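You operate a simulated robot arm through the tools that you are given. There is no shell and no other tool. Be economical: measure what you need, move in short steps, check, and stop when the job is done.

You run a simulated robot arm. Do the job below in one go: nothing can be reset, and whatever is moved stays where it is left.

## Task
Seal both envelopes; the green cloth weight goes on Freja's, the grey one on the other.

The check looks at the end state, three seconds after you hand in, the way a careful person would. Anything else that was tipped, shoved, dropped, spilled or broken makes it a failure. Lids that push on must go on centred and level and be pressed home; caps that screw on are set level and turned clockwise until they are tight. Flat cloth is picked up by pressing the open fingertips on it (5 to 10 N) and closing them slowly along it; thin cloth reads only 2 to 8 mm in the jaws.

## Robot
A 7-joint arm with a two-finger parallel gripper, fixed in place. Base frame: the origin is at the foot of the arm, x ahead of it, y to its left, z up; the work surface is at about z = 800. Units: mm, rad, N and s.
With the tool pointing down near the work surface it reaches from about 300 to 700 mm from the base axis. Its first joint turns from -1.152 to 1.152 rad. Payload 1.57 kg.
The tool frame sits at the grasp point between the pads (the TCP): z along the fingers, y along the line on which they close. The tips reach 30 mm beyond it. The gripper opens to 110 mm. The fingers are 24 mm wide and 12 mm thick; the gripper's body (48 by 112 mm) begins 78 mm behind the TCP.
Orientation is that of the tool frame in the base frame, as [roll, pitch, yaw] about the fixed x, y, z axes, in that order (R = Rz(yaw) Ry(pitch) Rx(roll)). With the fingers straight down and closing along the base's y, the tool's x points along the base's -x, its y along +y and its z along -z.

## Interface
- The arm moves only by the tool nudge_tool. Its argument "increments" is a list of rows, each a list of 3 entries, a list of its own where there are three numbers: the shift along the tool's x, y, z in mm, then the turn, a rotation vector about the tool's x, y, z in rad, then the gripper command, from -1 (shut) to 1 (fully open), values between in proportion. In form: [[[x, y, z], [wx, wy, wz], jaw], ...]. A call has 1 to 20 rows; each row is the pose to reach, as a shift and turn from the pose commanded when the call began, along the tool's axes at that moment. Each row takes 0.2 s and may step no farther than 50 mm and 0.15 rad from the row before; otherwise, or with a gripper value out of range, the whole call is refused. A pose out of reach is approached as far as the arm can. The call stops where the force on the tool passes 70 N (or 10 N more than at its start, if that is more) or the arm is blocked; 0.2 s more then pass. The fingers move at their own pace (about 108 mm/s each) and stop on an object; they squeeze with about 29 N. The grip force told is the motor's: it shows also when the fingers shut on nothing. Time passes only in rows, and 0.2 s behind the last, so rows that repeat a pose let the fingers close. The reply holds the time, the measured pose of the TCP, the force on the tool along the base axes, the opening and the grip force, in the units named above and with some noise, with the torque about the TCP (base axes, N m) and any sound that the robot's microphone picked up.
- Cameras (640 x 400 px; columns grow to the right, rows downward): "scene" is fixed at [158.7, -411, 1391.3]; the picture's right is [0.64, -0.77, 0.00], its down [-0.55, -0.45, -0.71] and it looks along [0.55, 0.45, -0.71] (base axes); focal length 308 px, centre (320, 200). "wrist" rides on the gripper at [70, 16, -141] in the tool frame; the picture's right is [-0.23, 0.97, 0.00], its down [-0.86, -0.20, -0.48] and it looks along [-0.47, -0.11, 0.88] (tool axes); focal length 222 px, centre (320, 200). There is no depth. A picture from a camera that has moved, and an enlarged one, comes with that camera's place and axes in the base frame and with its lens. The place of the scene camera against the robot may be out by one fixed shift of up to 25 mm in any direction.
- snapshot(camera): a new picture of that camera. The clock stands still meanwhile.
- inspect(camera, box): a new picture of the part [left, top, right, bottom] of that camera's present view, enlarged. The clock stands still meanwhile.
- hand_in(): hands the job in; it is judged then, once.

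Go step by step. Nothing tells you positions but the pictures and the camera data: compare them with the known pose of the tool, close in by small moves and look again before you grip or let go. The budget is 120 turns and 84 pictures, counting those below and the enlarged ones. Unless the task says otherwise, let go and move clear before handing in, and close with one line.

The tools are called after "Request:" as a command line: name --argument value ..., lists and objects as JSON in quotes. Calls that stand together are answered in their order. nudge_tool: Moves the arm, as the interface text tells. Its arguments: {"type":"object","properties":{"increments":{"type":"array"}},"required":["increments"]} The other tools are called the same way: snapshot (camera) takes a picture; inspect (camera, box) takes an enlarged picture of a part of a camera's view; hand_in () hands the job in.

At the start:

```text
time: 0.0
tcp_pos: [450.0, 5.8, 1085.1]
orientation: [3.141, -0.001, 3.141]
contact_force: [0.2, 0.5, 0.2]
moment: [-0.02, -0.02, -0.03]
opening: 110.2
grip_force: 0.0
```

scene: 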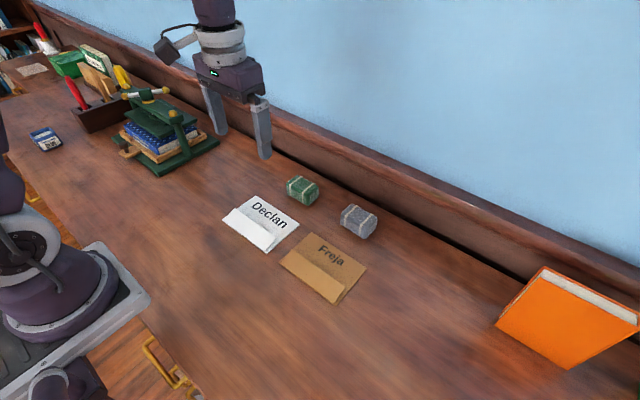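
wrist: 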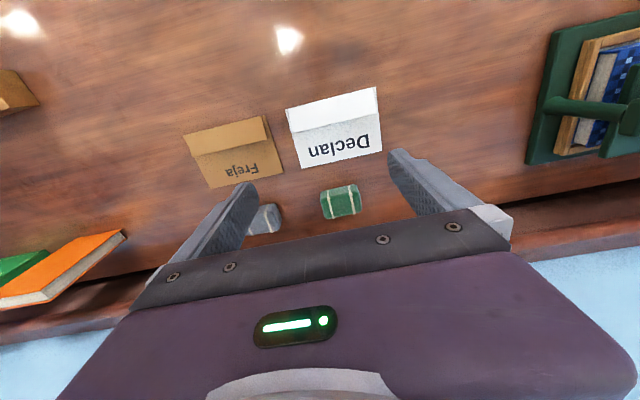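

I see two envelopes with flaps that look partly raised, Declan (white) and Freja (brown), and green and grey weights behind them. I'll look closer before moving.

Request:
inspect --camera "scene" --box '[200, 160, 400, 310]'

Request:
inspect --camera "wrist" --box '[160, 70, 420, 240]'

```text
2.67 times, centred on (300, 235) of scene
camera zoom: at [158.7, -411.0, 1391.3], right [0.64, -0.77, 0.0], down [-0.55, -0.45, -0.71], along [0.55, 0.45, -0.71], focal length 822 px, centre (373, 107)
```

zoom: 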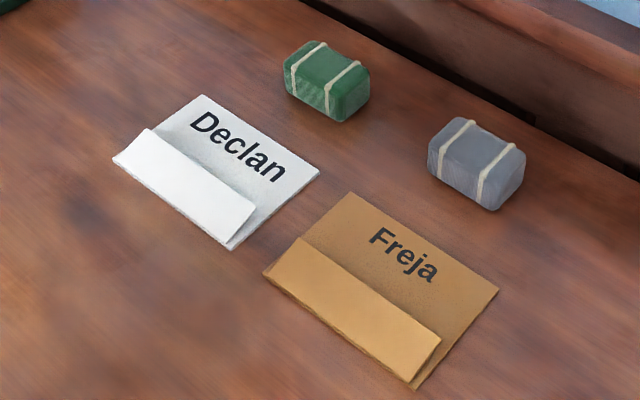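

```text
2.35 times, centred on (290, 155) of wrist
camera zoom: at [381.2, 20.7, 1228.4], right [0.23, 0.97, 0.0], down [0.86, -0.2, 0.48], along [0.47, -0.11, -0.88], focal length 523 px, centre (391, 306)
```

zoom: 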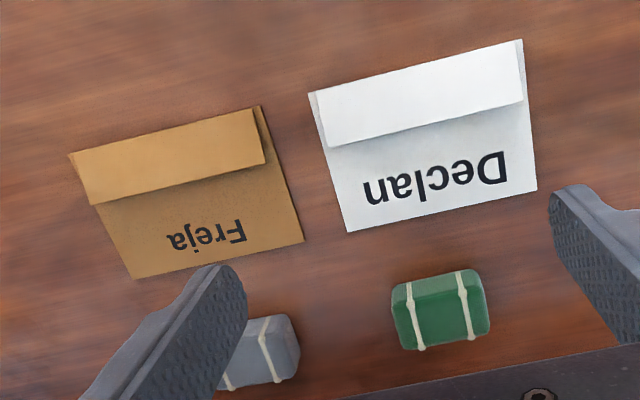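

The envelopes lie with their hinges near x≈414, with flaps raised about 22 mm at x≈455. Declan spans y −52..110 and Freja y −253..−91. I'll shut the jaws, go above the middle of Declan's flap, and look.

Request:
nudge_tool --increments '[[[1, 6, 30], [0, 0, 0], -1], [[2, 14, 70], [0, 0, 0], -1], [[3, 23, 110], [0, 0, 0], -1], [[3, 23, 145], [0, 0, 0], -1], [[3, 23, 175], [0, 0, 0], -1], [[3, 23, 195], [0, 0, 0], -1], [[3, 23, 205], [0, 0, 0], -1], [[3, 23, 205], [0, 0, 0], -1]]'

Request:
snapshot --camera "scene"

Request:
snapshot --camera "wrist"

```text
time: 1.8
tcp_pos: [447.1, 27.5, 881.2]
orientation: [-3.141, -0.001, -3.142]
contact_force: [-0.6, 0.1, 0.6]
moment: [-0.02, 0.03, -0.03]
opening: 0.0
grip_force: 21.4
```

```text
79 pictures are left
```

scene: 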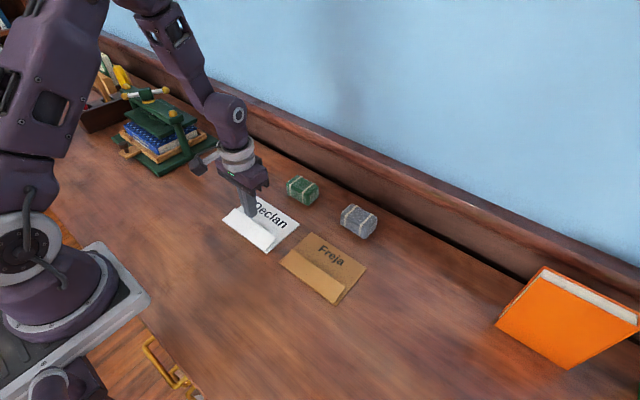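

```text
78 pictures are left
camera wrist: at [378.6, 43.3, 1023.0], right [0.23, 0.97, 0.0], down [0.86, -0.2, 0.48], along [0.47, -0.11, -0.88], focal length 222 px, centre (320, 200)
```

wrist: 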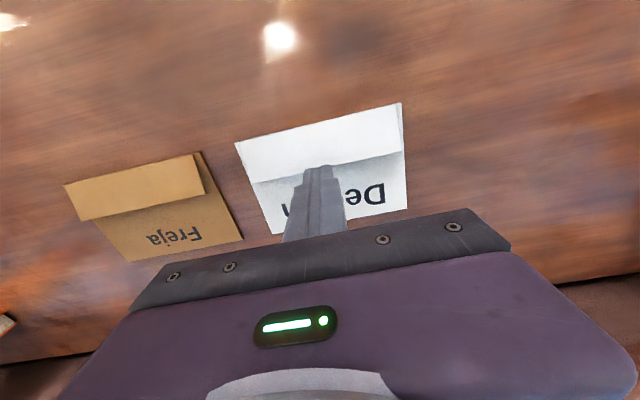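

The fingers are above the flap as expected (tip near z≈851). I'll press down slowly.

Request:
nudge_tool --increments '[[[0, 0, 10], [0, 0, 0], -1], [[0, 0, 20], [0, 0, 0], -1], [[0, 0, 28], [0, 0, 0], -1], [[0, 0, 34], [0, 0, 0], -1], [[0, 0, 38], [0, 0, 0], -1], [[0, 0, 42], [0, 0, 0], -1], [[0, 0, 44], [0, 0, 0], -1], [[0, 0, 46], [0, 0, 0], -1]]'

Request:
inspect --camera "wrist" --box '[200, 60, 440, 210]'

```text
time: 3.6
tcp_pos: [446.3, 27.7, 835.7]
orientation: [-3.139, 0.002, 3.142]
contact_force: [-4.8, 0.7, 35.5]
moment: [0.03, 0.43, 0.04]
opening: 0.2
grip_force: 21.9
```

```text
2.67 times, centred on (320, 135) of wrist
camera zoom: at [377.6, 43.7, 977.9], right [0.23, 0.97, 0.0], down [0.85, -0.2, 0.48], along [0.47, -0.11, -0.88], focal length 592 px, centre (320, 373)
```

zoom: 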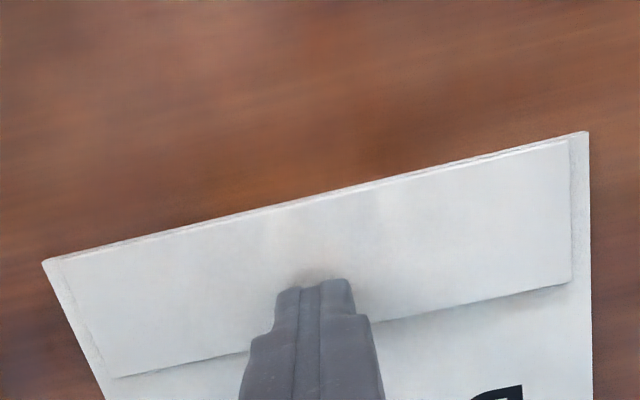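

The flap is down flat under 35 N. I'll hold briefly, lift, and see whether it stays.

Request:
nudge_tool --increments '[[[0, 0, 0], [0, 0, 0], -1], [[0, 0, 0], [0, 0, 0], -1], [[0, 0, 0], [0, 0, 0], -1], [[0, 0, 0], [0, 0, 0], -1], [[0, 0, 0], [0, 0, 0], -1], [[0, 0, -4], [0, 0, 0], -1], [[0, 0, -14], [0, 0, 0], -1], [[0, 0, -34], [0, 0, 0], -1], [[0, 0, -50], [0, 0, 0], -1], [[0, 0, -50], [0, 0, 0], -1]]'

Request:
inspect --camera "wrist" --box '[200, 60, 440, 210]'

Request:
inspect --camera "scene" --box '[200, 160, 400, 310]'

```text
time: 5.8
tcp_pos: [447.4, 27.9, 886.6]
orientation: [-3.14, 0.002, -3.141]
contact_force: [0.2, -1.1, -0.5]
moment: [-0.02, -0.01, -0.02]
opening: 0.0
grip_force: 21.4
```

```text
2.67 times, centred on (320, 135) of wrist
camera zoom: at [378.3, 43.9, 1028.4], right [0.23, 0.97, 0.0], down [0.86, -0.2, 0.48], along [0.47, -0.11, -0.88], focal length 592 px, centre (320, 373)
```

zoom: 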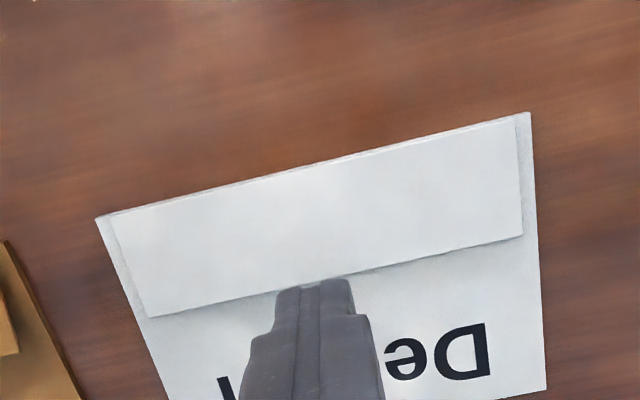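

```text
2.67 times, centred on (300, 235) of scene
camera zoom: at [158.7, -411.0, 1391.3], right [0.64, -0.77, 0.0], down [-0.55, -0.45, -0.71], along [0.55, 0.45, -0.71], focal length 822 px, centre (373, 107)
```

zoom: 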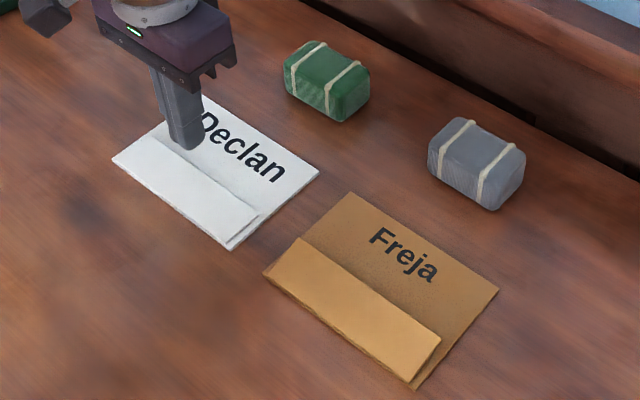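

The flap stays down after the press. To seal it along its whole length, I'll press at further points toward +y, then toward −y.

Request:
nudge_tool --increments '[[[0, 22, 20], [0, 0, 0], -1], [[0, 22, 40], [0, 0, 0], -1], [[0, 22, 46], [0, 0, 0], -1], [[0, 22, 50], [0, 0, 0], -1], [[0, 22, 50], [0, 0, 0], -1], [[0, 22, 38], [0, 0, 0], -1], [[0, 44, 38], [0, 0, 0], -1], [[0, 44, 46], [0, 0, 0], -1], [[0, 44, 50], [0, 0, 0], -1], [[0, 44, 50], [0, 0, 0], -1], [[0, 44, 38], [0, 0, 0], -1], [[0, 64, 38], [0, 0, 0], -1], [[0, 64, 46], [0, 0, 0], -1], [[0, 64, 50], [0, 0, 0], -1], [[0, 64, 50], [0, 0, 0], -1], [[0, 64, 38], [0, 0, 0], -1], [[0, 64, 10], [0, 0, 0], -1], [[0, 30, 0], [0, 0, 0], -1], [[0, 0, 0], [0, 0, 0], -1]]'

Request:
nudge_tool --increments '[[[0, -22, 20], [0, 0, 0], -1], [[0, -22, 40], [0, 0, 0], -1], [[0, -22, 46], [0, 0, 0], -1], [[0, -22, 50], [0, 0, 0], -1], [[0, -22, 50], [0, 0, 0], -1], [[0, -22, 38], [0, 0, 0], -1], [[0, -44, 38], [0, 0, 0], -1], [[0, -44, 46], [0, 0, 0], -1], [[0, -44, 50], [0, 0, 0], -1], [[0, -44, 50], [0, 0, 0], -1], [[0, -44, 38], [0, 0, 0], -1], [[0, -64, 38], [0, 0, 0], -1], [[0, -64, 46], [0, 0, 0], -1], [[0, -64, 50], [0, 0, 0], -1], [[0, -64, 50], [0, 0, 0], -1], [[0, -64, 38], [0, 0, 0], -1], [[0, -64, 10], [0, 0, 0], -1], [[0, -100, 0], [0, 0, 0], -1], [[0, -140, 0], [0, 0, 0], -1], [[0, -140, 0], [0, 0, 0], -1]]'

Request:
inspect --camera "scene" --box '[200, 160, 400, 310]'

Request:
snapshot --camera "wrist"

```text
time: 9.8
tcp_pos: [447.2, 27.4, 883.7]
orientation: [-3.141, 0.0, -3.14]
contact_force: [0.2, -0.8, 0.4]
moment: [0.01, 0.0, 0.01]
opening: 0.0
grip_force: 21.2
```

```text
time: 14.0
tcp_pos: [448.9, -113.9, 883.3]
orientation: [-3.141, -0.001, -3.141]
contact_force: [-0.1, 0.3, -0.1]
moment: [0.01, -0.02, -0.01]
opening: 0.0
grip_force: 21.3
```

```text
2.67 times, centred on (300, 235) of scene
camera zoom: at [158.7, -411.1, 1391.3], right [0.64, -0.77, 0.0], down [-0.55, -0.45, -0.71], along [0.55, 0.45, -0.71], focal length 822 px, centre (373, 107)
```

zoom: 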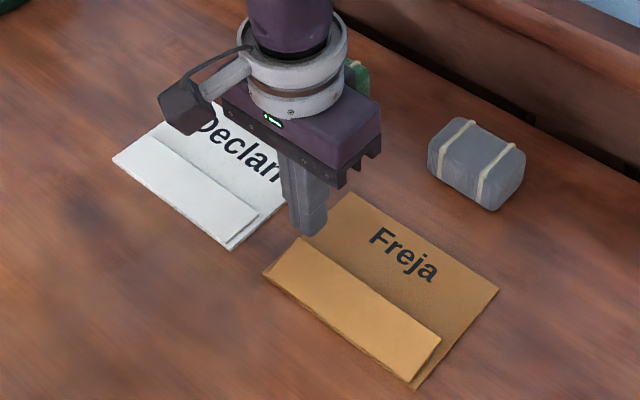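

```text
73 pictures are left
camera wrist: at [379.7, -97.9, 1025.4], right [0.23, 0.97, 0.0], down [0.86, -0.2, 0.48], along [0.47, -0.11, -0.88], focal length 222 px, centre (320, 200)
```

wrist: 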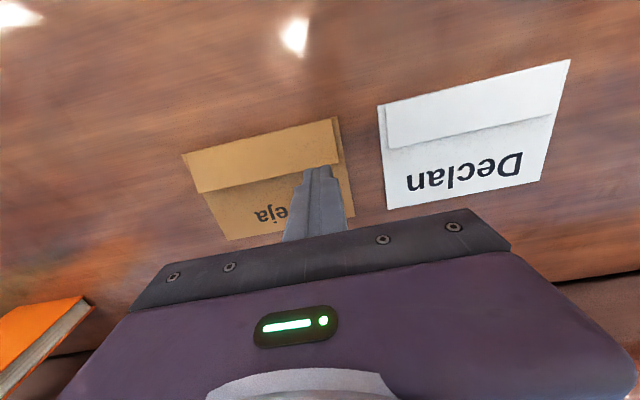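

Declan's flap lies flat and the envelope hasn't moved. Next I'll press Freja's flap at its middle (y≈−172) the same way.

Request:
nudge_tool --increments '[[[0, -30, 0], [0, 0, 0], -1], [[0, -58, 0], [0, 0, 0], -1], [[0, -58, 10], [0, 0, 0], -1], [[0, -58, 20], [0, 0, 0], -1], [[0, -58, 30], [0, 0, 0], -1], [[0, -58, 37], [0, 0, 0], -1], [[0, -58, 42], [0, 0, 0], -1], [[0, -58, 46], [0, 0, 0], -1], [[0, -58, 50], [0, 0, 0], -1], [[0, -58, 50], [0, 0, 0], -1], [[0, -58, 50], [0, 0, 0], -1]]'

Request:
nudge_tool --increments '[[[0, 0, 0], [0, 0, 0], -1], [[0, 0, 0], [0, 0, 0], -1], [[0, 0, -12], [0, 0, 0], -1], [[0, 22, -12], [0, 0, 0], -1], [[0, 22, -4], [0, 0, 0], -1], [[0, 22, 0], [0, 0, 0], -1], [[0, 22, 0], [0, 0, 0], -1], [[0, 22, -12], [0, 0, 0], -1], [[0, 44, -12], [0, 0, 0], -1], [[0, 44, -4], [0, 0, 0], -1], [[0, 44, 0], [0, 0, 0], -1], [[0, 44, 0], [0, 0, 0], -1], [[0, 44, -12], [0, 0, 0], -1], [[0, 64, -12], [0, 0, 0], -1], [[0, 64, -4], [0, 0, 0], -1], [[0, 64, 0], [0, 0, 0], -1], [[0, 64, 0], [0, 0, 0], -1], [[0, 64, -12], [0, 0, 0], -1], [[0, 30, -40], [0, 0, 0], -1], [[0, 0, -50], [0, 0, 0], -1]]'

Request:
nudge_tool --increments '[[[0, -22, 20], [0, 0, 0], -1], [[0, -22, 40], [0, 0, 0], -1], [[0, -22, 46], [0, 0, 0], -1], [[0, -22, 50], [0, 0, 0], -1], [[0, -22, 50], [0, 0, 0], -1], [[0, -22, 38], [0, 0, 0], -1], [[0, -44, 38], [0, 0, 0], -1], [[0, -44, 46], [0, 0, 0], -1], [[0, -44, 50], [0, 0, 0], -1], [[0, -44, 50], [0, 0, 0], -1], [[0, -44, 38], [0, 0, 0], -1], [[0, -64, 38], [0, 0, 0], -1], [[0, -64, 46], [0, 0, 0], -1], [[0, -64, 50], [0, 0, 0], -1], [[0, -64, 50], [0, 0, 0], -1], [[0, -64, 38], [0, 0, 0], -1], [[0, -64, 10], [0, 0, 0], -1], [[0, -30, -40], [0, 0, 0], -1], [[0, 15, -90], [0, 0, 0], -1], [[0, 55, -110], [0, 0, 0], -1]]'

Request:
inspect --camera "scene" --box '[200, 160, 400, 310]'

Request:
snapshot --camera "wrist"

```text
time: 16.4
tcp_pos: [447.5, -169.6, 836.7]
orientation: [3.141, 0.002, -3.141]
contact_force: [-5.4, 2.6, 32.8]
moment: [0.11, 0.39, 0.02]
opening: 0.1
grip_force: 21.1
```

```text
time: 20.6
tcp_pos: [447.8, -172.0, 884.8]
orientation: [3.141, 0.0, -3.141]
contact_force: [0.9, 0.3, 0.7]
moment: [0.02, 0.02, 0.0]
opening: 0.0
grip_force: 21.0
```

```text
refused: row 18 steps farther than a row can; nothing moved
```

```text
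2.67 times, centred on (300, 235) of scene
camera zoom: at [158.7, -411.0, 1391.3], right [0.64, -0.77, 0.0], down [-0.55, -0.45, -0.71], along [0.55, 0.45, -0.71], focal length 822 px, centre (373, 107)
```

zoom: 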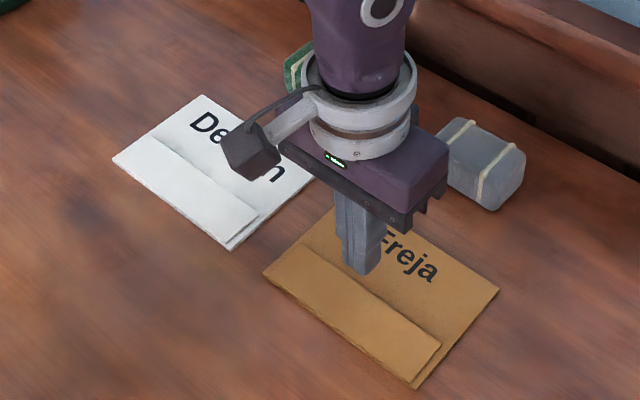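

```text
71 pictures are left
camera wrist: at [378.3, -154.6, 1027.2], right [0.23, 0.97, 0.0], down [0.86, -0.2, 0.48], along [0.47, -0.11, -0.88], focal length 222 px, centre (320, 200)
```

wrist: 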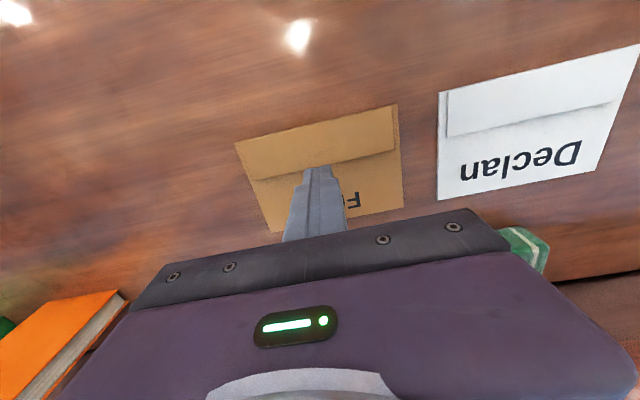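

Freja's flap is down, but the last batch (the −y half) was refused for one oversized step. I'll redo it, then rise and go toward the weights.

Request:
nudge_tool --increments '[[[0, -22, 20], [0, 0, 0], -1], [[0, -22, 40], [0, 0, 0], -1], [[0, -22, 46], [0, 0, 0], -1], [[0, -22, 50], [0, 0, 0], -1], [[0, -22, 50], [0, 0, 0], -1], [[0, -22, 38], [0, 0, 0], -1], [[0, -44, 38], [0, 0, 0], -1], [[0, -44, 46], [0, 0, 0], -1], [[0, -44, 50], [0, 0, 0], -1], [[0, -44, 50], [0, 0, 0], -1], [[0, -44, 38], [0, 0, 0], -1], [[0, -64, 38], [0, 0, 0], -1], [[0, -64, 46], [0, 0, 0], -1], [[0, -64, 50], [0, 0, 0], -1], [[0, -64, 50], [0, 0, 0], -1], [[0, -64, 38], [0, 0, 0], -1], [[0, -64, 0], [0, 0, 0], -1], [[0, -64, -40], [0, 0, 0], -1], [[0, -64, -80], [0, 0, 0], -1], [[0, -64, -115], [0, 0, 0], -1]]'

Request:
nudge_tool --increments '[[[-20, 40, 0], [0, 0, 0], 0], [[-40, 80, 0], [0, 0, 0], 1], [[-60, 120, 0], [0, 0, 0], 1], [[-80, 160, 0], [0, 0, 0], 1], [[-100, 200, 0], [0, 0, 0], 1], [[-110, 240, 0], [0, 0, 0], 1], [[-110, 247, 0], [0, 0, 0], 1], [[-110, 247, 0], [0, 0, 0], 1]]'

Request:
snapshot --camera "wrist"

Request:
inspect --camera "scene" --box '[200, 160, 400, 310]'

```text
time: 24.8
tcp_pos: [446.4, -234.2, 1001.8]
orientation: [3.142, 0.001, 3.14]
contact_force: [0.2, -0.6, 0.4]
moment: [0.02, 0.01, -0.03]
opening: 0.0
grip_force: 21.5
```

```text
time: 26.6
tcp_pos: [558.1, 12.0, 998.3]
orientation: [-3.14, 0.001, 3.14]
contact_force: [-0.4, -0.5, 0.6]
moment: [0.0, 0.0, 0.04]
opening: 110.0
grip_force: 0.1
```

```text
70 pictures are left
camera wrist: at [489.1, 28.0, 1140.7], right [0.23, 0.97, 0.0], down [0.86, -0.2, 0.48], along [0.47, -0.11, -0.88], focal length 222 px, centre (320, 200)
```

wrist: 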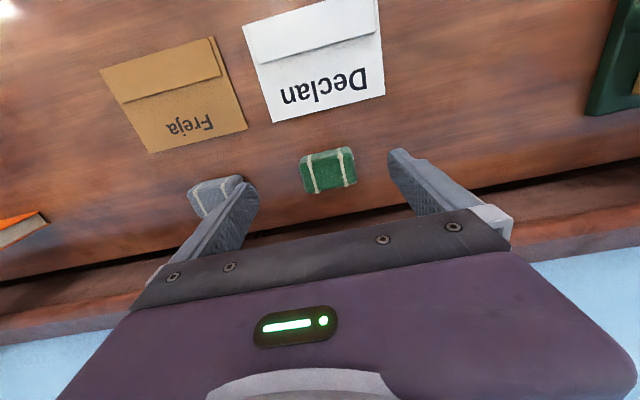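

```text
2.67 times, centred on (300, 235) of scene
camera zoom: at [158.7, -411.0, 1391.3], right [0.64, -0.77, 0.0], down [-0.55, -0.45, -0.71], along [0.55, 0.45, -0.71], focal length 822 px, centre (373, 107)
```

zoom: 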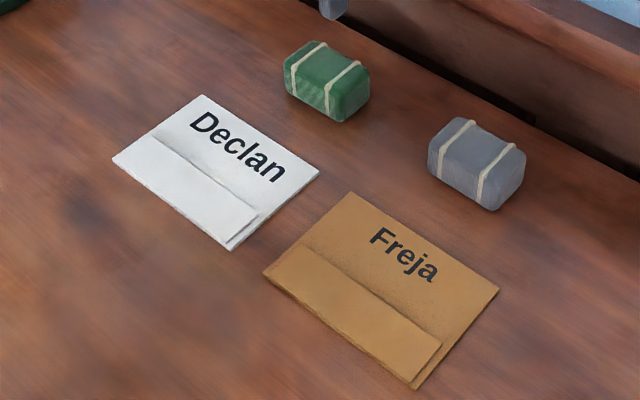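

Both flaps lie flat. Now I'll measure the green weight more precisely.

Request:
inspect --camera "wrist" --box '[170, 120, 410, 270]'

Request:
inspect --camera "scene" --box '[270, 160, 390, 250]'

```text
2.67 times, centred on (290, 195) of wrist
camera zoom: at [489.1, 28.0, 1140.7], right [0.23, 0.97, 0.0], down [0.86, -0.2, 0.48], along [0.47, -0.11, -0.88], focal length 592 px, centre (400, 213)
```

zoom: 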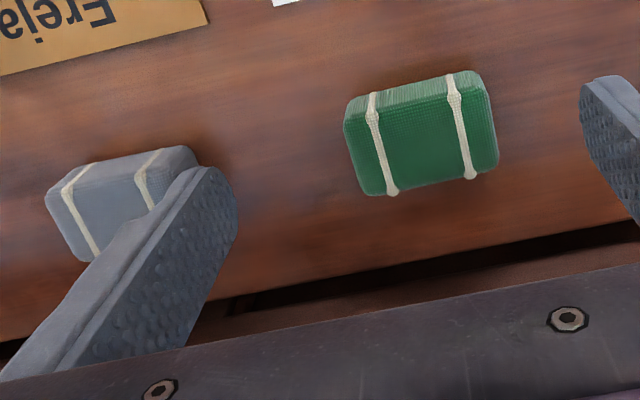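

```text
4.44 times, centred on (330, 205) of scene
camera zoom: at [158.7, -411.0, 1391.3], right [0.64, -0.77, 0.0], down [-0.55, -0.45, -0.71], along [0.55, 0.45, -0.71], focal length 1370 px, centre (276, 178)
```

zoom: 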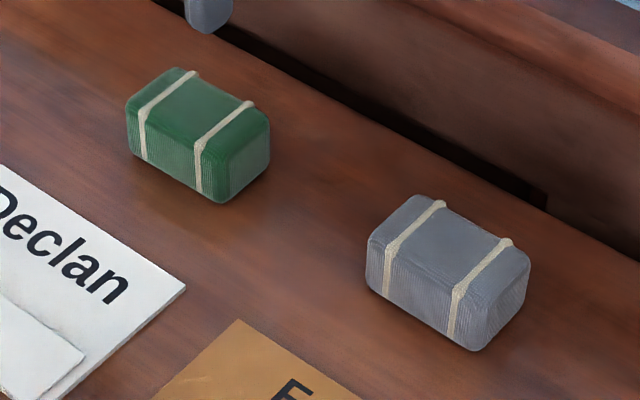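

Green's centre is at about (609, 15), roughly 78 mm along y, 55 mm along x and 43 mm tall, lying square. I'll move above it and re-measure.

Request:
nudge_tool --increments '[[[-25, 1, 10], [0, 0, 0], 1], [[-51, 3, 40], [0, 0, 0], 1], [[-51, 3, 70], [0, 0, 0], 1], [[-51, 3, 95], [0, 0, 0], 1], [[-51, 3, 105], [0, 0, 0], 1], [[-51, 3, 105], [0, 0, 0], 1]]'

Request:
snapshot --camera "wrist"

Request:
inspect --camera "scene" --box '[230, 130, 390, 250]'

```text
time: 28.0
tcp_pos: [609.0, 16.5, 894.2]
orientation: [3.141, 0.001, 3.141]
contact_force: [1.2, 0.1, 0.1]
moment: [-0.01, -0.03, -0.03]
opening: 109.8
grip_force: 0.1
```

```text
66 pictures are left
camera wrist: at [539.0, 31.8, 1037.0], right [0.23, 0.97, 0.0], down [0.86, -0.2, 0.48], along [0.47, -0.11, -0.88], focal length 222 px, centre (320, 200)
```

wrist: 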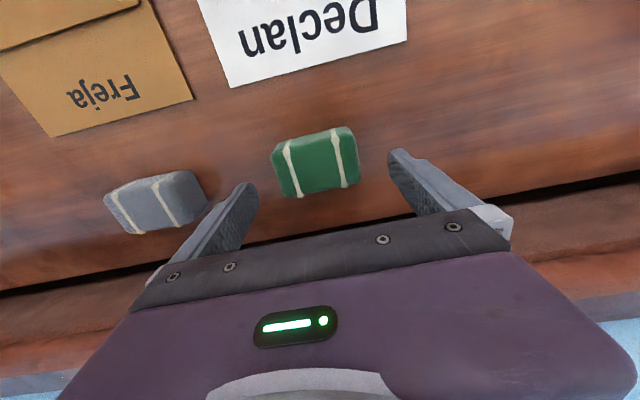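

```text
3.33 times, centred on (310, 190) of scene
camera zoom: at [158.7, -411.0, 1391.3], right [0.64, -0.77, 0.0], down [-0.55, -0.45, -0.71], along [0.55, 0.45, -0.71], focal length 1027 px, centre (353, 233)
```

zoom: 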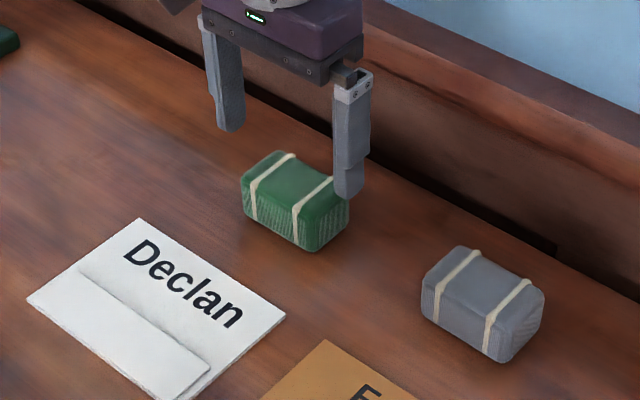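

The centre refines to about (606, 12), with ends near y −32 and 55, so there's about 11 mm clearance per side after a small shift. I'll descend slowly to TCP z≈837.

Request:
nudge_tool --increments '[[[2, -4.5, 0], [0, 0, 0], 1], [[2, -4.5, 12], [0, 0, 0], 1], [[2, -4.5, 24], [0, 0, 0], 1], [[2, -4.5, 34], [0, 0, 0], 1], [[2, -4.5, 44], [0, 0, 0], 1], [[2, -4.5, 52], [0, 0, 0], 1], [[2, -4.5, 57], [0, 0, 0], 1], [[2, -4.5, 57], [0, 0, 0], 1]]'

Request:
snapshot --camera "wrist"

Request:
inspect --camera "scene" --box '[230, 130, 390, 250]'

```text
time: 29.8
tcp_pos: [605.8, 11.3, 836.1]
orientation: [-3.141, 0.0, 3.14]
contact_force: [-1.3, 0.6, -0.2]
moment: [0.02, 0.0, -0.01]
opening: 110.3
grip_force: 0.2
```

```text
64 pictures are left
camera wrist: at [537.0, 28.1, 979.7], right [0.23, 0.97, 0.0], down [0.86, -0.2, 0.48], along [0.47, -0.11, -0.88], focal length 222 px, centre (320, 200)
```

wrist: 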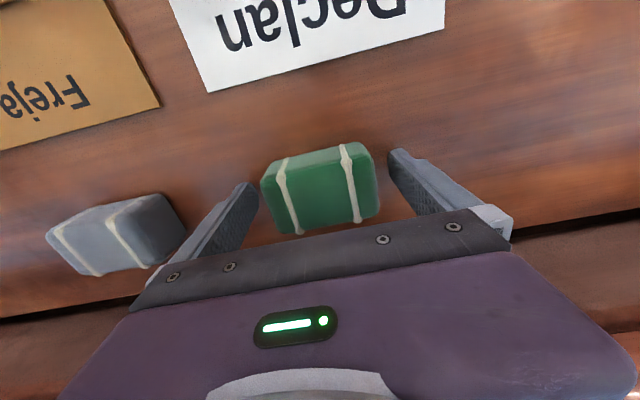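

```text
3.33 times, centred on (310, 190) of scene
camera zoom: at [158.7, -411.0, 1391.3], right [0.64, -0.77, 0.0], down [-0.55, -0.45, -0.71], along [0.55, 0.45, -0.71], focal length 1027 px, centre (353, 233)
```

zoom: 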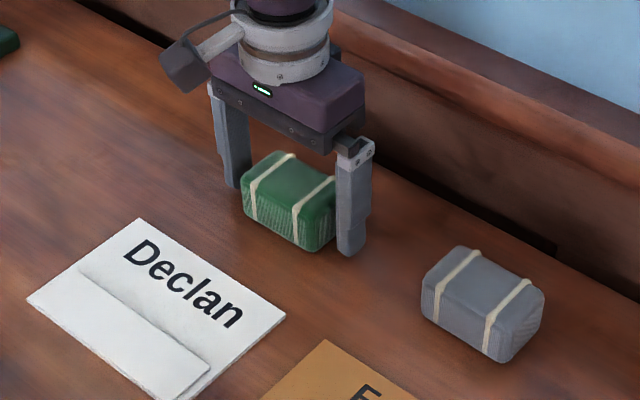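

The fingers straddle the green weight centred within about 3 mm. Closing now.

Request:
nudge_tool --increments '[[[0, -1, 0], [0, 0, 0], 0.7], [[0, -1, 0], [0, 0, 0], 0.55], [[0, -1, 0], [0, 0, 0], 0.4], [[0, -1, 0], [0, 0, 0], -1], [[0, -1, 0], [0, 0, 0], -1], [[0, -1, 0], [0, 0, 0], -1]]'

Request:
nudge_tool --increments '[[[0, 0, -5], [0, 0, 0], -1], [[0, 0, -15], [0, 0, 0], -1], [[0, 0, -30], [0, 0, 0], -1], [[0, 0, -45], [0, 0, 0], -1], [[0, 0, -60], [0, 0, 0], -1], [[0, 0, -60], [0, 0, 0], -1]]'

Request:
snapshot --camera "wrist"

Request:
inspect --camera "scene" --box '[230, 130, 390, 250]'

```text
time: 31.2
tcp_pos: [605.6, 12.4, 836.7]
orientation: [3.139, -0.001, -3.141]
contact_force: [-0.6, 2.6, -0.1]
moment: [0.31, -0.05, 0.05]
opening: 80.0
grip_force: 29.0
```

```text
time: 32.6
tcp_pos: [606.1, 9.7, 898.3]
orientation: [3.141, -0.001, 3.141]
contact_force: [-0.6, 1.2, -5.4]
moment: [0.04, 0.0, -0.02]
opening: 80.1
grip_force: 29.5
```

```text
62 pictures are left
camera wrist: at [537.0, 26.1, 1040.3], right [0.23, 0.97, 0.0], down [0.86, -0.2, 0.48], along [0.47, -0.11, -0.88], focal length 222 px, centre (320, 200)
```

wrist: 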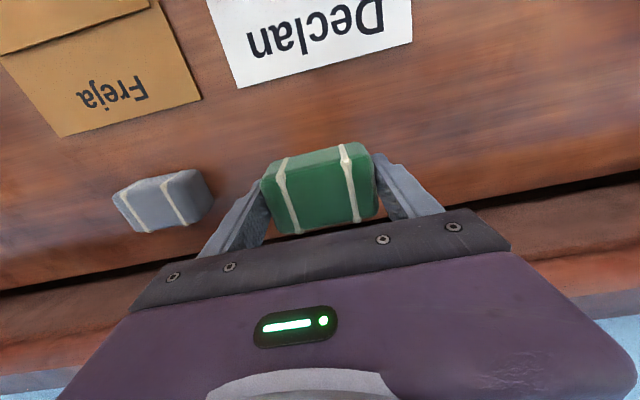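

```text
3.33 times, centred on (310, 190) of scene
camera zoom: at [158.8, -411.0, 1391.2], right [0.64, -0.77, 0.0], down [-0.55, -0.45, -0.71], along [0.55, 0.45, -0.71], focal length 1027 px, centre (353, 233)
```

zoom: 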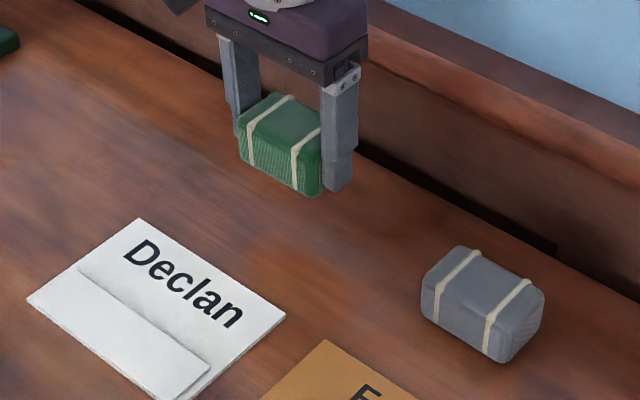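

The green weight is held level (about 0.5 kg). I'll carry it over Freja's flap, aiming at (456, −172).

Request:
nudge_tool --increments '[[[10, 0, -15], [0, 0, 0], -1], [[30, -15, -20], [0, 0, 0], -1], [[55, -45, -20], [0, 0, 0], -1], [[80, -80, -20], [0, 0, 0], -1], [[105, -110, -20], [0, 0, 0], -1], [[130, -140, -20], [0, 0, 0], -1], [[145, -168, -20], [0, 0, 0], -1], [[150, -180, -15], [0, 0, 0], -1], [[150, -182, 0], [0, 0, 0], -1], [[150, -182, 15], [0, 0, 0], -1], [[150, -182, 30], [0, 0, 0], -1], [[150, -182, 30], [0, 0, 0], -1]]'

Request:
snapshot --camera "wrist"

Request:
inspect --camera "scene" --box '[200, 160, 400, 310]'

```text
time: 35.2
tcp_pos: [455.7, -173.1, 868.2]
orientation: [-3.141, 0.0, 3.14]
contact_force: [-0.4, 0.3, -4.8]
moment: [0.02, 0.03, 0.02]
opening: 79.6
grip_force: 29.1
```

```text
60 pictures are left
camera wrist: at [387.1, -156.0, 1010.3], right [0.23, 0.97, 0.0], down [0.86, -0.2, 0.48], along [0.47, -0.11, -0.88], focal length 222 px, centre (320, 200)
```

wrist: 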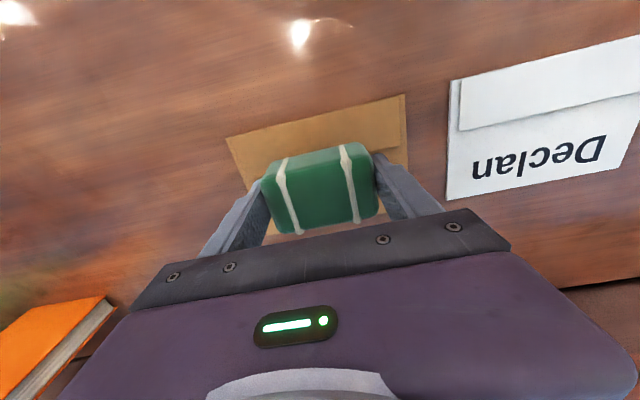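

```text
2.67 times, centred on (300, 235) of scene
camera zoom: at [158.8, -411.1, 1391.2], right [0.64, -0.77, 0.0], down [-0.55, -0.45, -0.71], along [0.55, 0.45, -0.71], focal length 822 px, centre (373, 107)
```

zoom: 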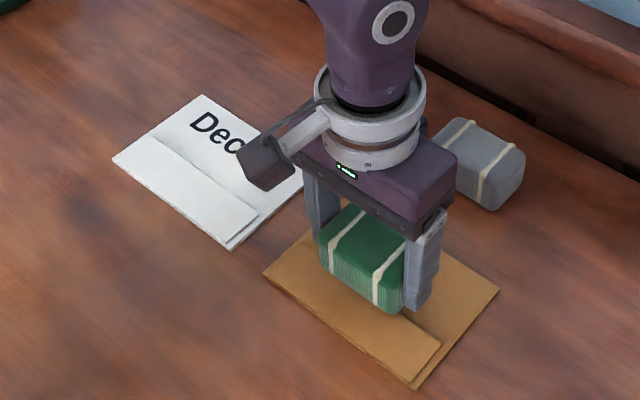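

It's well placed over Freja's flap edge. Lowering gently to just about contact.

Request:
nudge_tool --increments '[[[0, 0, 8], [0, 0, 0], -1], [[0, 0, 15], [0, 0, 0], -1], [[0, 0, 20], [0, 0, 0], -1], [[0, 0, 23], [0, 0, 0], -1], [[0, 0, 25], [0, 0, 0], -1], [[0, 0, 25], [0, 0, 0], -1]]'

```text
time: 36.6
tcp_pos: [457.0, -171.8, 843.8]
orientation: [-3.14, 0.002, -3.142]
contact_force: [-2.4, -1.6, 20.8]
moment: [0.1, 0.58, 0.08]
opening: 79.8
grip_force: 29.0
```

It's resting on the envelope (about 21 N). I'll ease up 2 mm, open, and rise.

Request:
nudge_tool --increments '[[[0, 0, -2], [0, 0, 0], -1], [[0, 0, -2], [0, 0, 0], -1], [[0, 0, -2], [0, 0, 0], 0.55], [[0, 0, -2], [0, 0, 0], 0.7], [[0, 0, -2], [0, 0, 0], 1], [[0, 0, -2], [0, 0, 0], 1], [[0, 0, -10], [0, 0, 0], 1], [[0, 0, -25], [0, 0, 0], 1], [[0, 0, -45], [0, 0, 0], 1], [[0, 0, -70], [0, 0, 0], 1], [[0, 0, -100], [0, 0, 0], 1], [[0, 0, -120], [0, 0, 0], 1], [[-30, 5, -135], [0, 0, 0], 1], [[-65, 10, -135], [0, 0, 0], 1], [[-100, 15, -135], [0, 0, 0], 1], [[-110, 17, -135], [0, 0, 0], 1], [[-110, 17, -135], [0, 0, 0], 1]]'

Request:
snapshot --camera "wrist"

Request:
inspect --camera "scene" --box '[200, 160, 400, 310]'

```text
time: 40.2
tcp_pos: [566.8, -155.0, 978.5]
orientation: [3.14, -0.001, 3.141]
contact_force: [-0.1, -0.5, -0.3]
moment: [0.02, 0.0, 0.02]
opening: 110.0
grip_force: 0.0
```

```text
58 pictures are left
camera wrist: at [498.1, -138.8, 1120.9], right [0.23, 0.97, 0.0], down [0.86, -0.2, 0.48], along [0.47, -0.11, -0.88], focal length 222 px, centre (320, 200)
```

wrist: 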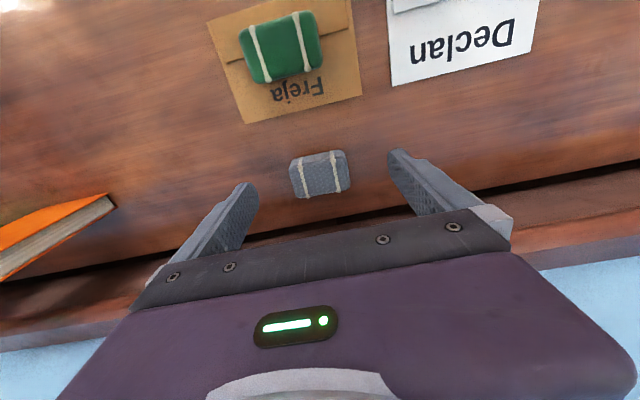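

```text
2.67 times, centred on (300, 235) of scene
camera zoom: at [158.7, -411.0, 1391.3], right [0.64, -0.77, 0.0], down [-0.55, -0.45, -0.71], along [0.55, 0.45, -0.71], focal length 822 px, centre (373, 107)
```

zoom: 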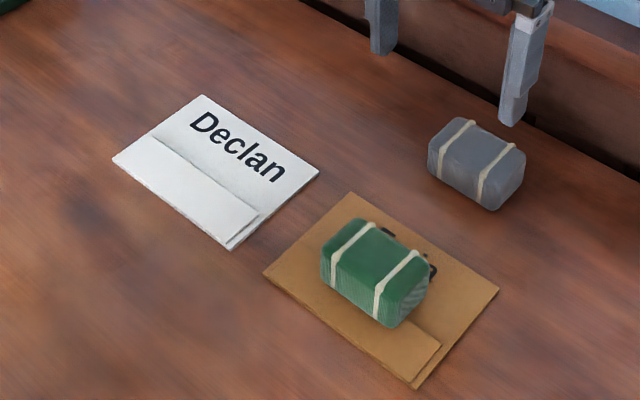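

Green sits steady on Freja's. Grey's centre is near (610, −167); I'll move above it and re-measure.

Request:
nudge_tool --increments '[[[-25, -6, 10], [0, 0, 0], 1], [[-42, -12, 35], [0, 0, 0], 1], [[-42, -12, 60], [0, 0, 0], 1], [[-42, -12, 82], [0, 0, 0], 1], [[-42, -12, 82], [0, 0, 0], 1]]'

Request:
inspect --camera "wrist" --box '[200, 110, 440, 260]'

Request:
inspect --camera "scene" --box '[290, 150, 450, 270]'

```text
time: 41.4
tcp_pos: [608.5, -166.4, 896.6]
orientation: [3.141, 0.002, 3.141]
contact_force: [0.1, 0.2, -0.8]
moment: [0.01, 0.0, 0.01]
opening: 109.9
grip_force: 0.1
```

```text
2.67 times, centred on (320, 185) of wrist
camera zoom: at [539.9, -151.4, 1038.6], right [0.23, 0.97, 0.0], down [0.86, -0.2, 0.48], along [0.47, -0.11, -0.88], focal length 592 px, centre (320, 240)
```

zoom: 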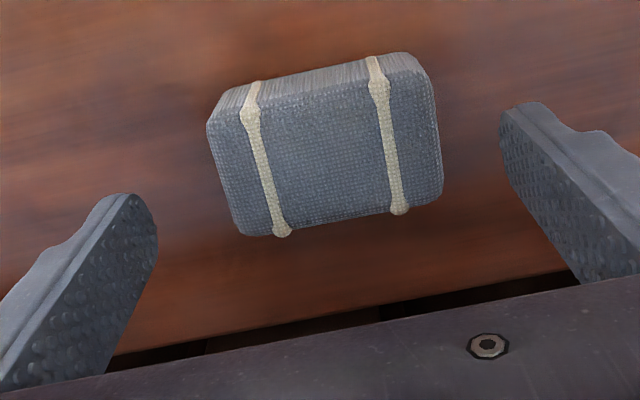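

```text
3.33 times, centred on (370, 210) of scene
camera zoom: at [158.7, -411.0, 1391.3], right [0.64, -0.77, 0.0], down [-0.55, -0.45, -0.71], along [0.55, 0.45, -0.71], focal length 1027 px, centre (153, 167)
```

zoom: 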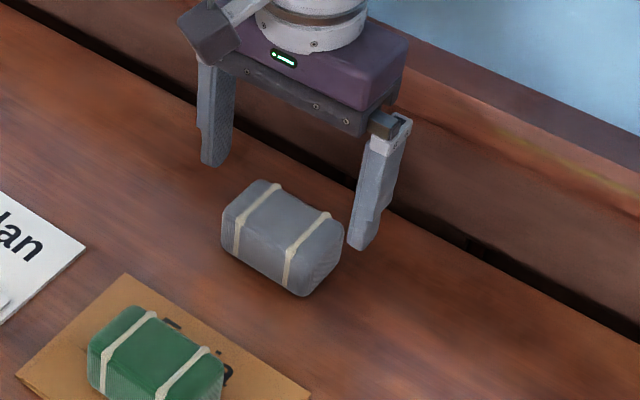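

Grey's centre is about (613, −166) and square to the jaws. Descending around it.

Request:
nudge_tool --increments '[[[-4, 0, 0], [0, 0, 0], 1], [[-4, 0, 12], [0, 0, 0], 1], [[-4, 0, 24], [0, 0, 0], 1], [[-4, 0, 34], [0, 0, 0], 1], [[-4, 0, 44], [0, 0, 0], 1], [[-4, 0, 53], [0, 0, 0], 1], [[-4, 0, 59], [0, 0, 0], 1], [[-4, 0, 59], [0, 0, 0], 1]]'

Request:
snapshot --camera "wrist"

```text
time: 43.2
tcp_pos: [612.2, -166.8, 837.3]
orientation: [3.14, -0.001, 3.141]
contact_force: [0.7, 0.5, -0.6]
moment: [0.05, 0.0, 0.01]
opening: 110.1
grip_force: 0.0
```

```text
54 pictures are left
camera wrist: at [543.2, -151.0, 980.2], right [0.23, 0.97, 0.0], down [0.85, -0.2, 0.48], along [0.47, -0.11, -0.88], focal length 222 px, centre (320, 200)
```

wrist: 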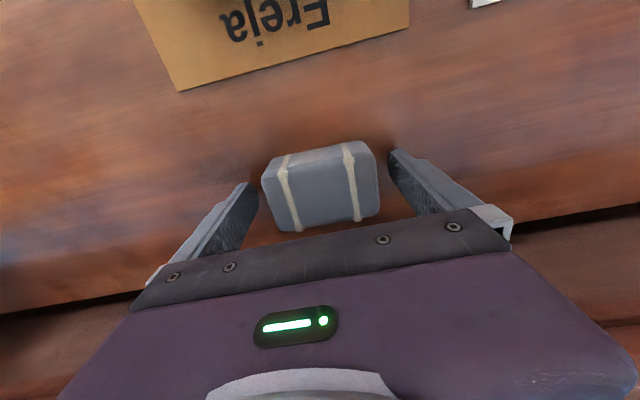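

Well centred, as with the green one. I'll close and lift.

Request:
nudge_tool --increments '[[[0, 0, 0], [0, 0, 0], 0.7], [[0, 0, 0], [0, 0, 0], 0.55], [[0, 0, 0], [0, 0, 0], 0.4], [[0, 0, 0], [0, 0, 0], -1], [[0, 0, 0], [0, 0, 0], -1], [[0, 0, 0], [0, 0, 0], -1], [[0, 0, -5], [0, 0, 0], -1], [[0, 0, -15], [0, 0, 0], -1], [[0, 0, -35], [0, 0, 0], -1], [[0, 0, -60], [0, 0, 0], -1], [[0, 0, -80], [0, 0, 0], -1], [[0, 0, -80], [0, 0, 0], -1]]'

Request:
snapshot --camera "wrist"

```text
time: 45.8
tcp_pos: [612.8, -167.4, 917.8]
orientation: [-3.141, 0.0, -3.141]
contact_force: [-0.2, -0.9, -5.0]
moment: [0.01, 0.02, 0.0]
opening: 80.0
grip_force: 28.8
```

```text
53 pictures are left
camera wrist: at [544.0, -151.0, 1059.7], right [0.23, 0.97, 0.0], down [0.86, -0.2, 0.48], along [0.47, -0.11, -0.88], focal length 222 px, centre (320, 200)
```

wrist: 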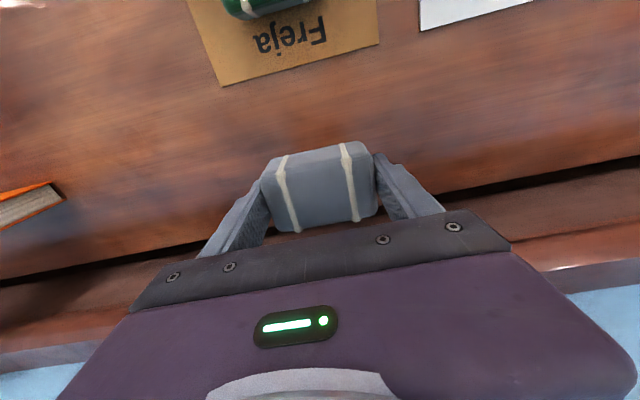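

Grey is held. Carrying it to Declan's flap, target (456, 29).

Request:
nudge_tool --increments '[[[5, 15, -5], [0, 0, 0], -1], [[15, 50, -5], [0, 0, 0], -1], [[30, 90, -5], [0, 0, 0], -1], [[60, 125, -5], [0, 0, 0], -1], [[90, 155, -5], [0, 0, 0], -1], [[120, 180, -5], [0, 0, 0], -1], [[145, 193, -5], [0, 0, 0], -1], [[156, 196, 0], [0, 0, 0], -1], [[157, 196, 15], [0, 0, 0], -1], [[157, 196, 35], [0, 0, 0], -1], [[157, 196, 50], [0, 0, 0], -1], [[157, 196, 50], [0, 0, 0], -1]]'

Request:
snapshot --camera "wrist"

Request:
inspect --camera "scene" --box '[200, 160, 400, 310]'

```text
time: 48.4
tcp_pos: [455.0, 29.9, 866.8]
orientation: [3.142, 0.0, 3.141]
contact_force: [0.4, 0.3, -4.9]
moment: [0.0, -0.04, -0.02]
opening: 79.9
grip_force: 28.9
```

```text
52 pictures are left
camera wrist: at [386.0, 44.8, 1010.1], right [0.23, 0.97, 0.0], down [0.85, -0.2, 0.48], along [0.47, -0.11, -0.88], focal length 222 px, centre (320, 200)
```

wrist: 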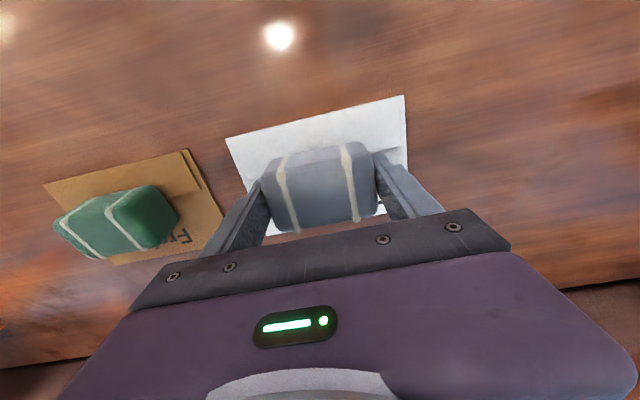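

```text
2.67 times, centred on (300, 235) of scene
camera zoom: at [158.8, -411.0, 1391.2], right [0.64, -0.77, 0.0], down [-0.55, -0.45, -0.71], along [0.55, 0.45, -0.71], focal length 822 px, centre (373, 107)
```

zoom: 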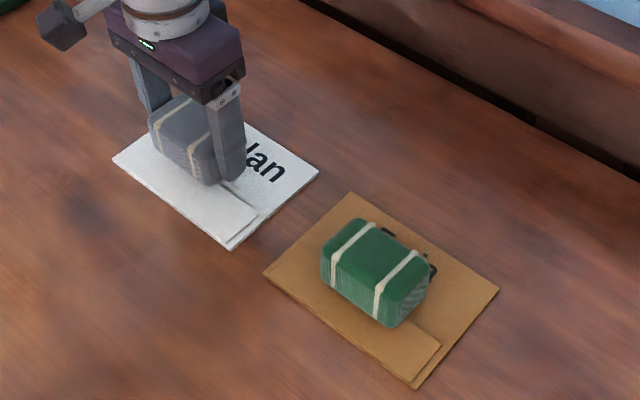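

Grey is over Declan's flap. Lowering to light contact.

Request:
nudge_tool --increments '[[[0, 0, 8], [0, 0, 0], -1], [[0, 0, 15], [0, 0, 0], -1], [[0, 0, 20], [0, 0, 0], -1], [[0, 0, 23], [0, 0, 0], -1], [[0, 0, 24], [0, 0, 0], -1], [[0, 0, 24], [0, 0, 0], -1]]'

```text
time: 49.8
tcp_pos: [455.2, 30.2, 844.3]
orientation: [3.14, 0.001, -3.141]
contact_force: [0.0, 0.0, 24.0]
moment: [0.09, 0.52, -0.14]
opening: 79.9
grip_force: 29.0
```

In contact at about 24 N, same as before. I'll ease up 2 mm, open, rise and look.

Request:
nudge_tool --increments '[[[0, 0, -2], [0, 0, 0], -1], [[0, 0, -2], [0, 0, 0], -1], [[0, 0, -2], [0, 0, 0], 0.55], [[0, 0, -2], [0, 0, 0], 0.7], [[0, 0, -2], [0, 0, 0], 1], [[0, 0, -2], [0, 0, 0], 1], [[0, 0, -10], [0, 0, 0], 1], [[0, 0, -25], [0, 0, 0], 1], [[0, 0, -45], [0, 0, 0], 1], [[0, 0, -70], [0, 0, 0], 1], [[0, 0, -100], [0, 0, 0], 1], [[0, 0, -130], [0, 0, 0], 1], [[-20, 0, -170], [0, 0, 0], 1], [[-50, 0, -200], [0, 0, 0], 1], [[-70, 0, -220], [0, 0, 0], 1], [[-70, 0, -220], [0, 0, 0], 1]]'

Request:
snapshot --camera "wrist"

Request:
inspect --camera "scene" --box '[200, 160, 400, 310]'

Request:
inspect --camera "wrist" --box '[180, 0, 420, 150]'

```text
time: 53.2
tcp_pos: [526.2, 31.8, 1062.8]
orientation: [3.14, 0.001, -3.141]
contact_force: [0.2, 0.3, -0.6]
moment: [0.01, -0.02, 0.0]
opening: 110.0
grip_force: 0.1
```

```text
50 pictures are left
camera wrist: at [457.4, 47.0, 1205.2], right [0.23, 0.97, 0.0], down [0.86, -0.2, 0.48], along [0.47, -0.11, -0.88], focal length 222 px, centre (320, 200)
```

wrist: 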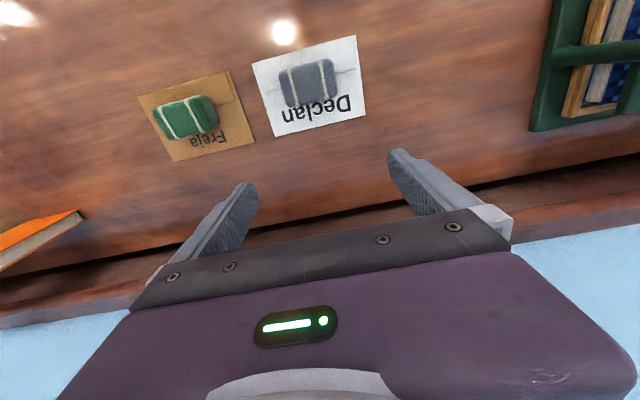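

```text
2.67 times, centred on (300, 235) of scene
camera zoom: at [158.7, -411.0, 1391.3], right [0.64, -0.77, 0.0], down [-0.55, -0.45, -0.71], along [0.55, 0.45, -0.71], focal length 822 px, centre (373, 107)
```

zoom: 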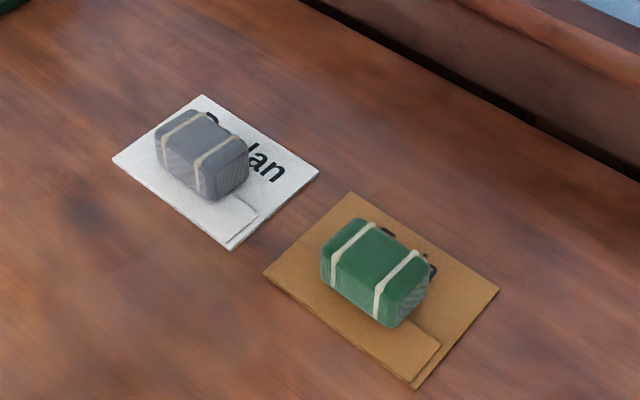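

```text
2.67 times, centred on (300, 75) of wrist
camera zoom: at [457.4, 47.0, 1205.2], right [0.23, 0.97, 0.0], down [0.86, -0.2, 0.48], along [0.47, -0.11, -0.88], focal length 592 px, centre (373, 533)
```

zoom: 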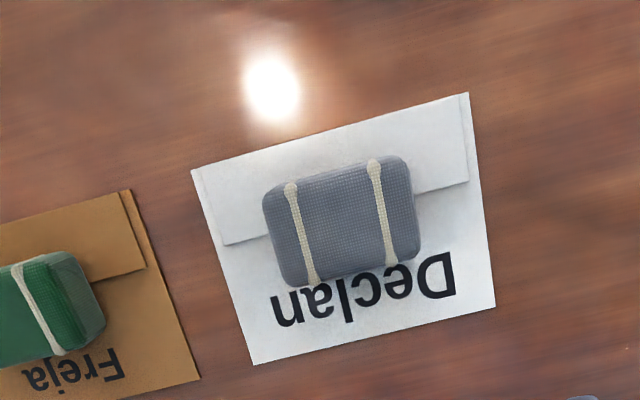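

Both flaps lie flat, the weights rest level on the right envelopes, nothing else has moved, and the arm is clear. Handing in.

Request:
hand_in

```text
The job is handed in.
```

Both envelopes are pressed shut, with the green weight on Freja's and the grey one on Declan's; the job is handed in, but the check result was not shown.
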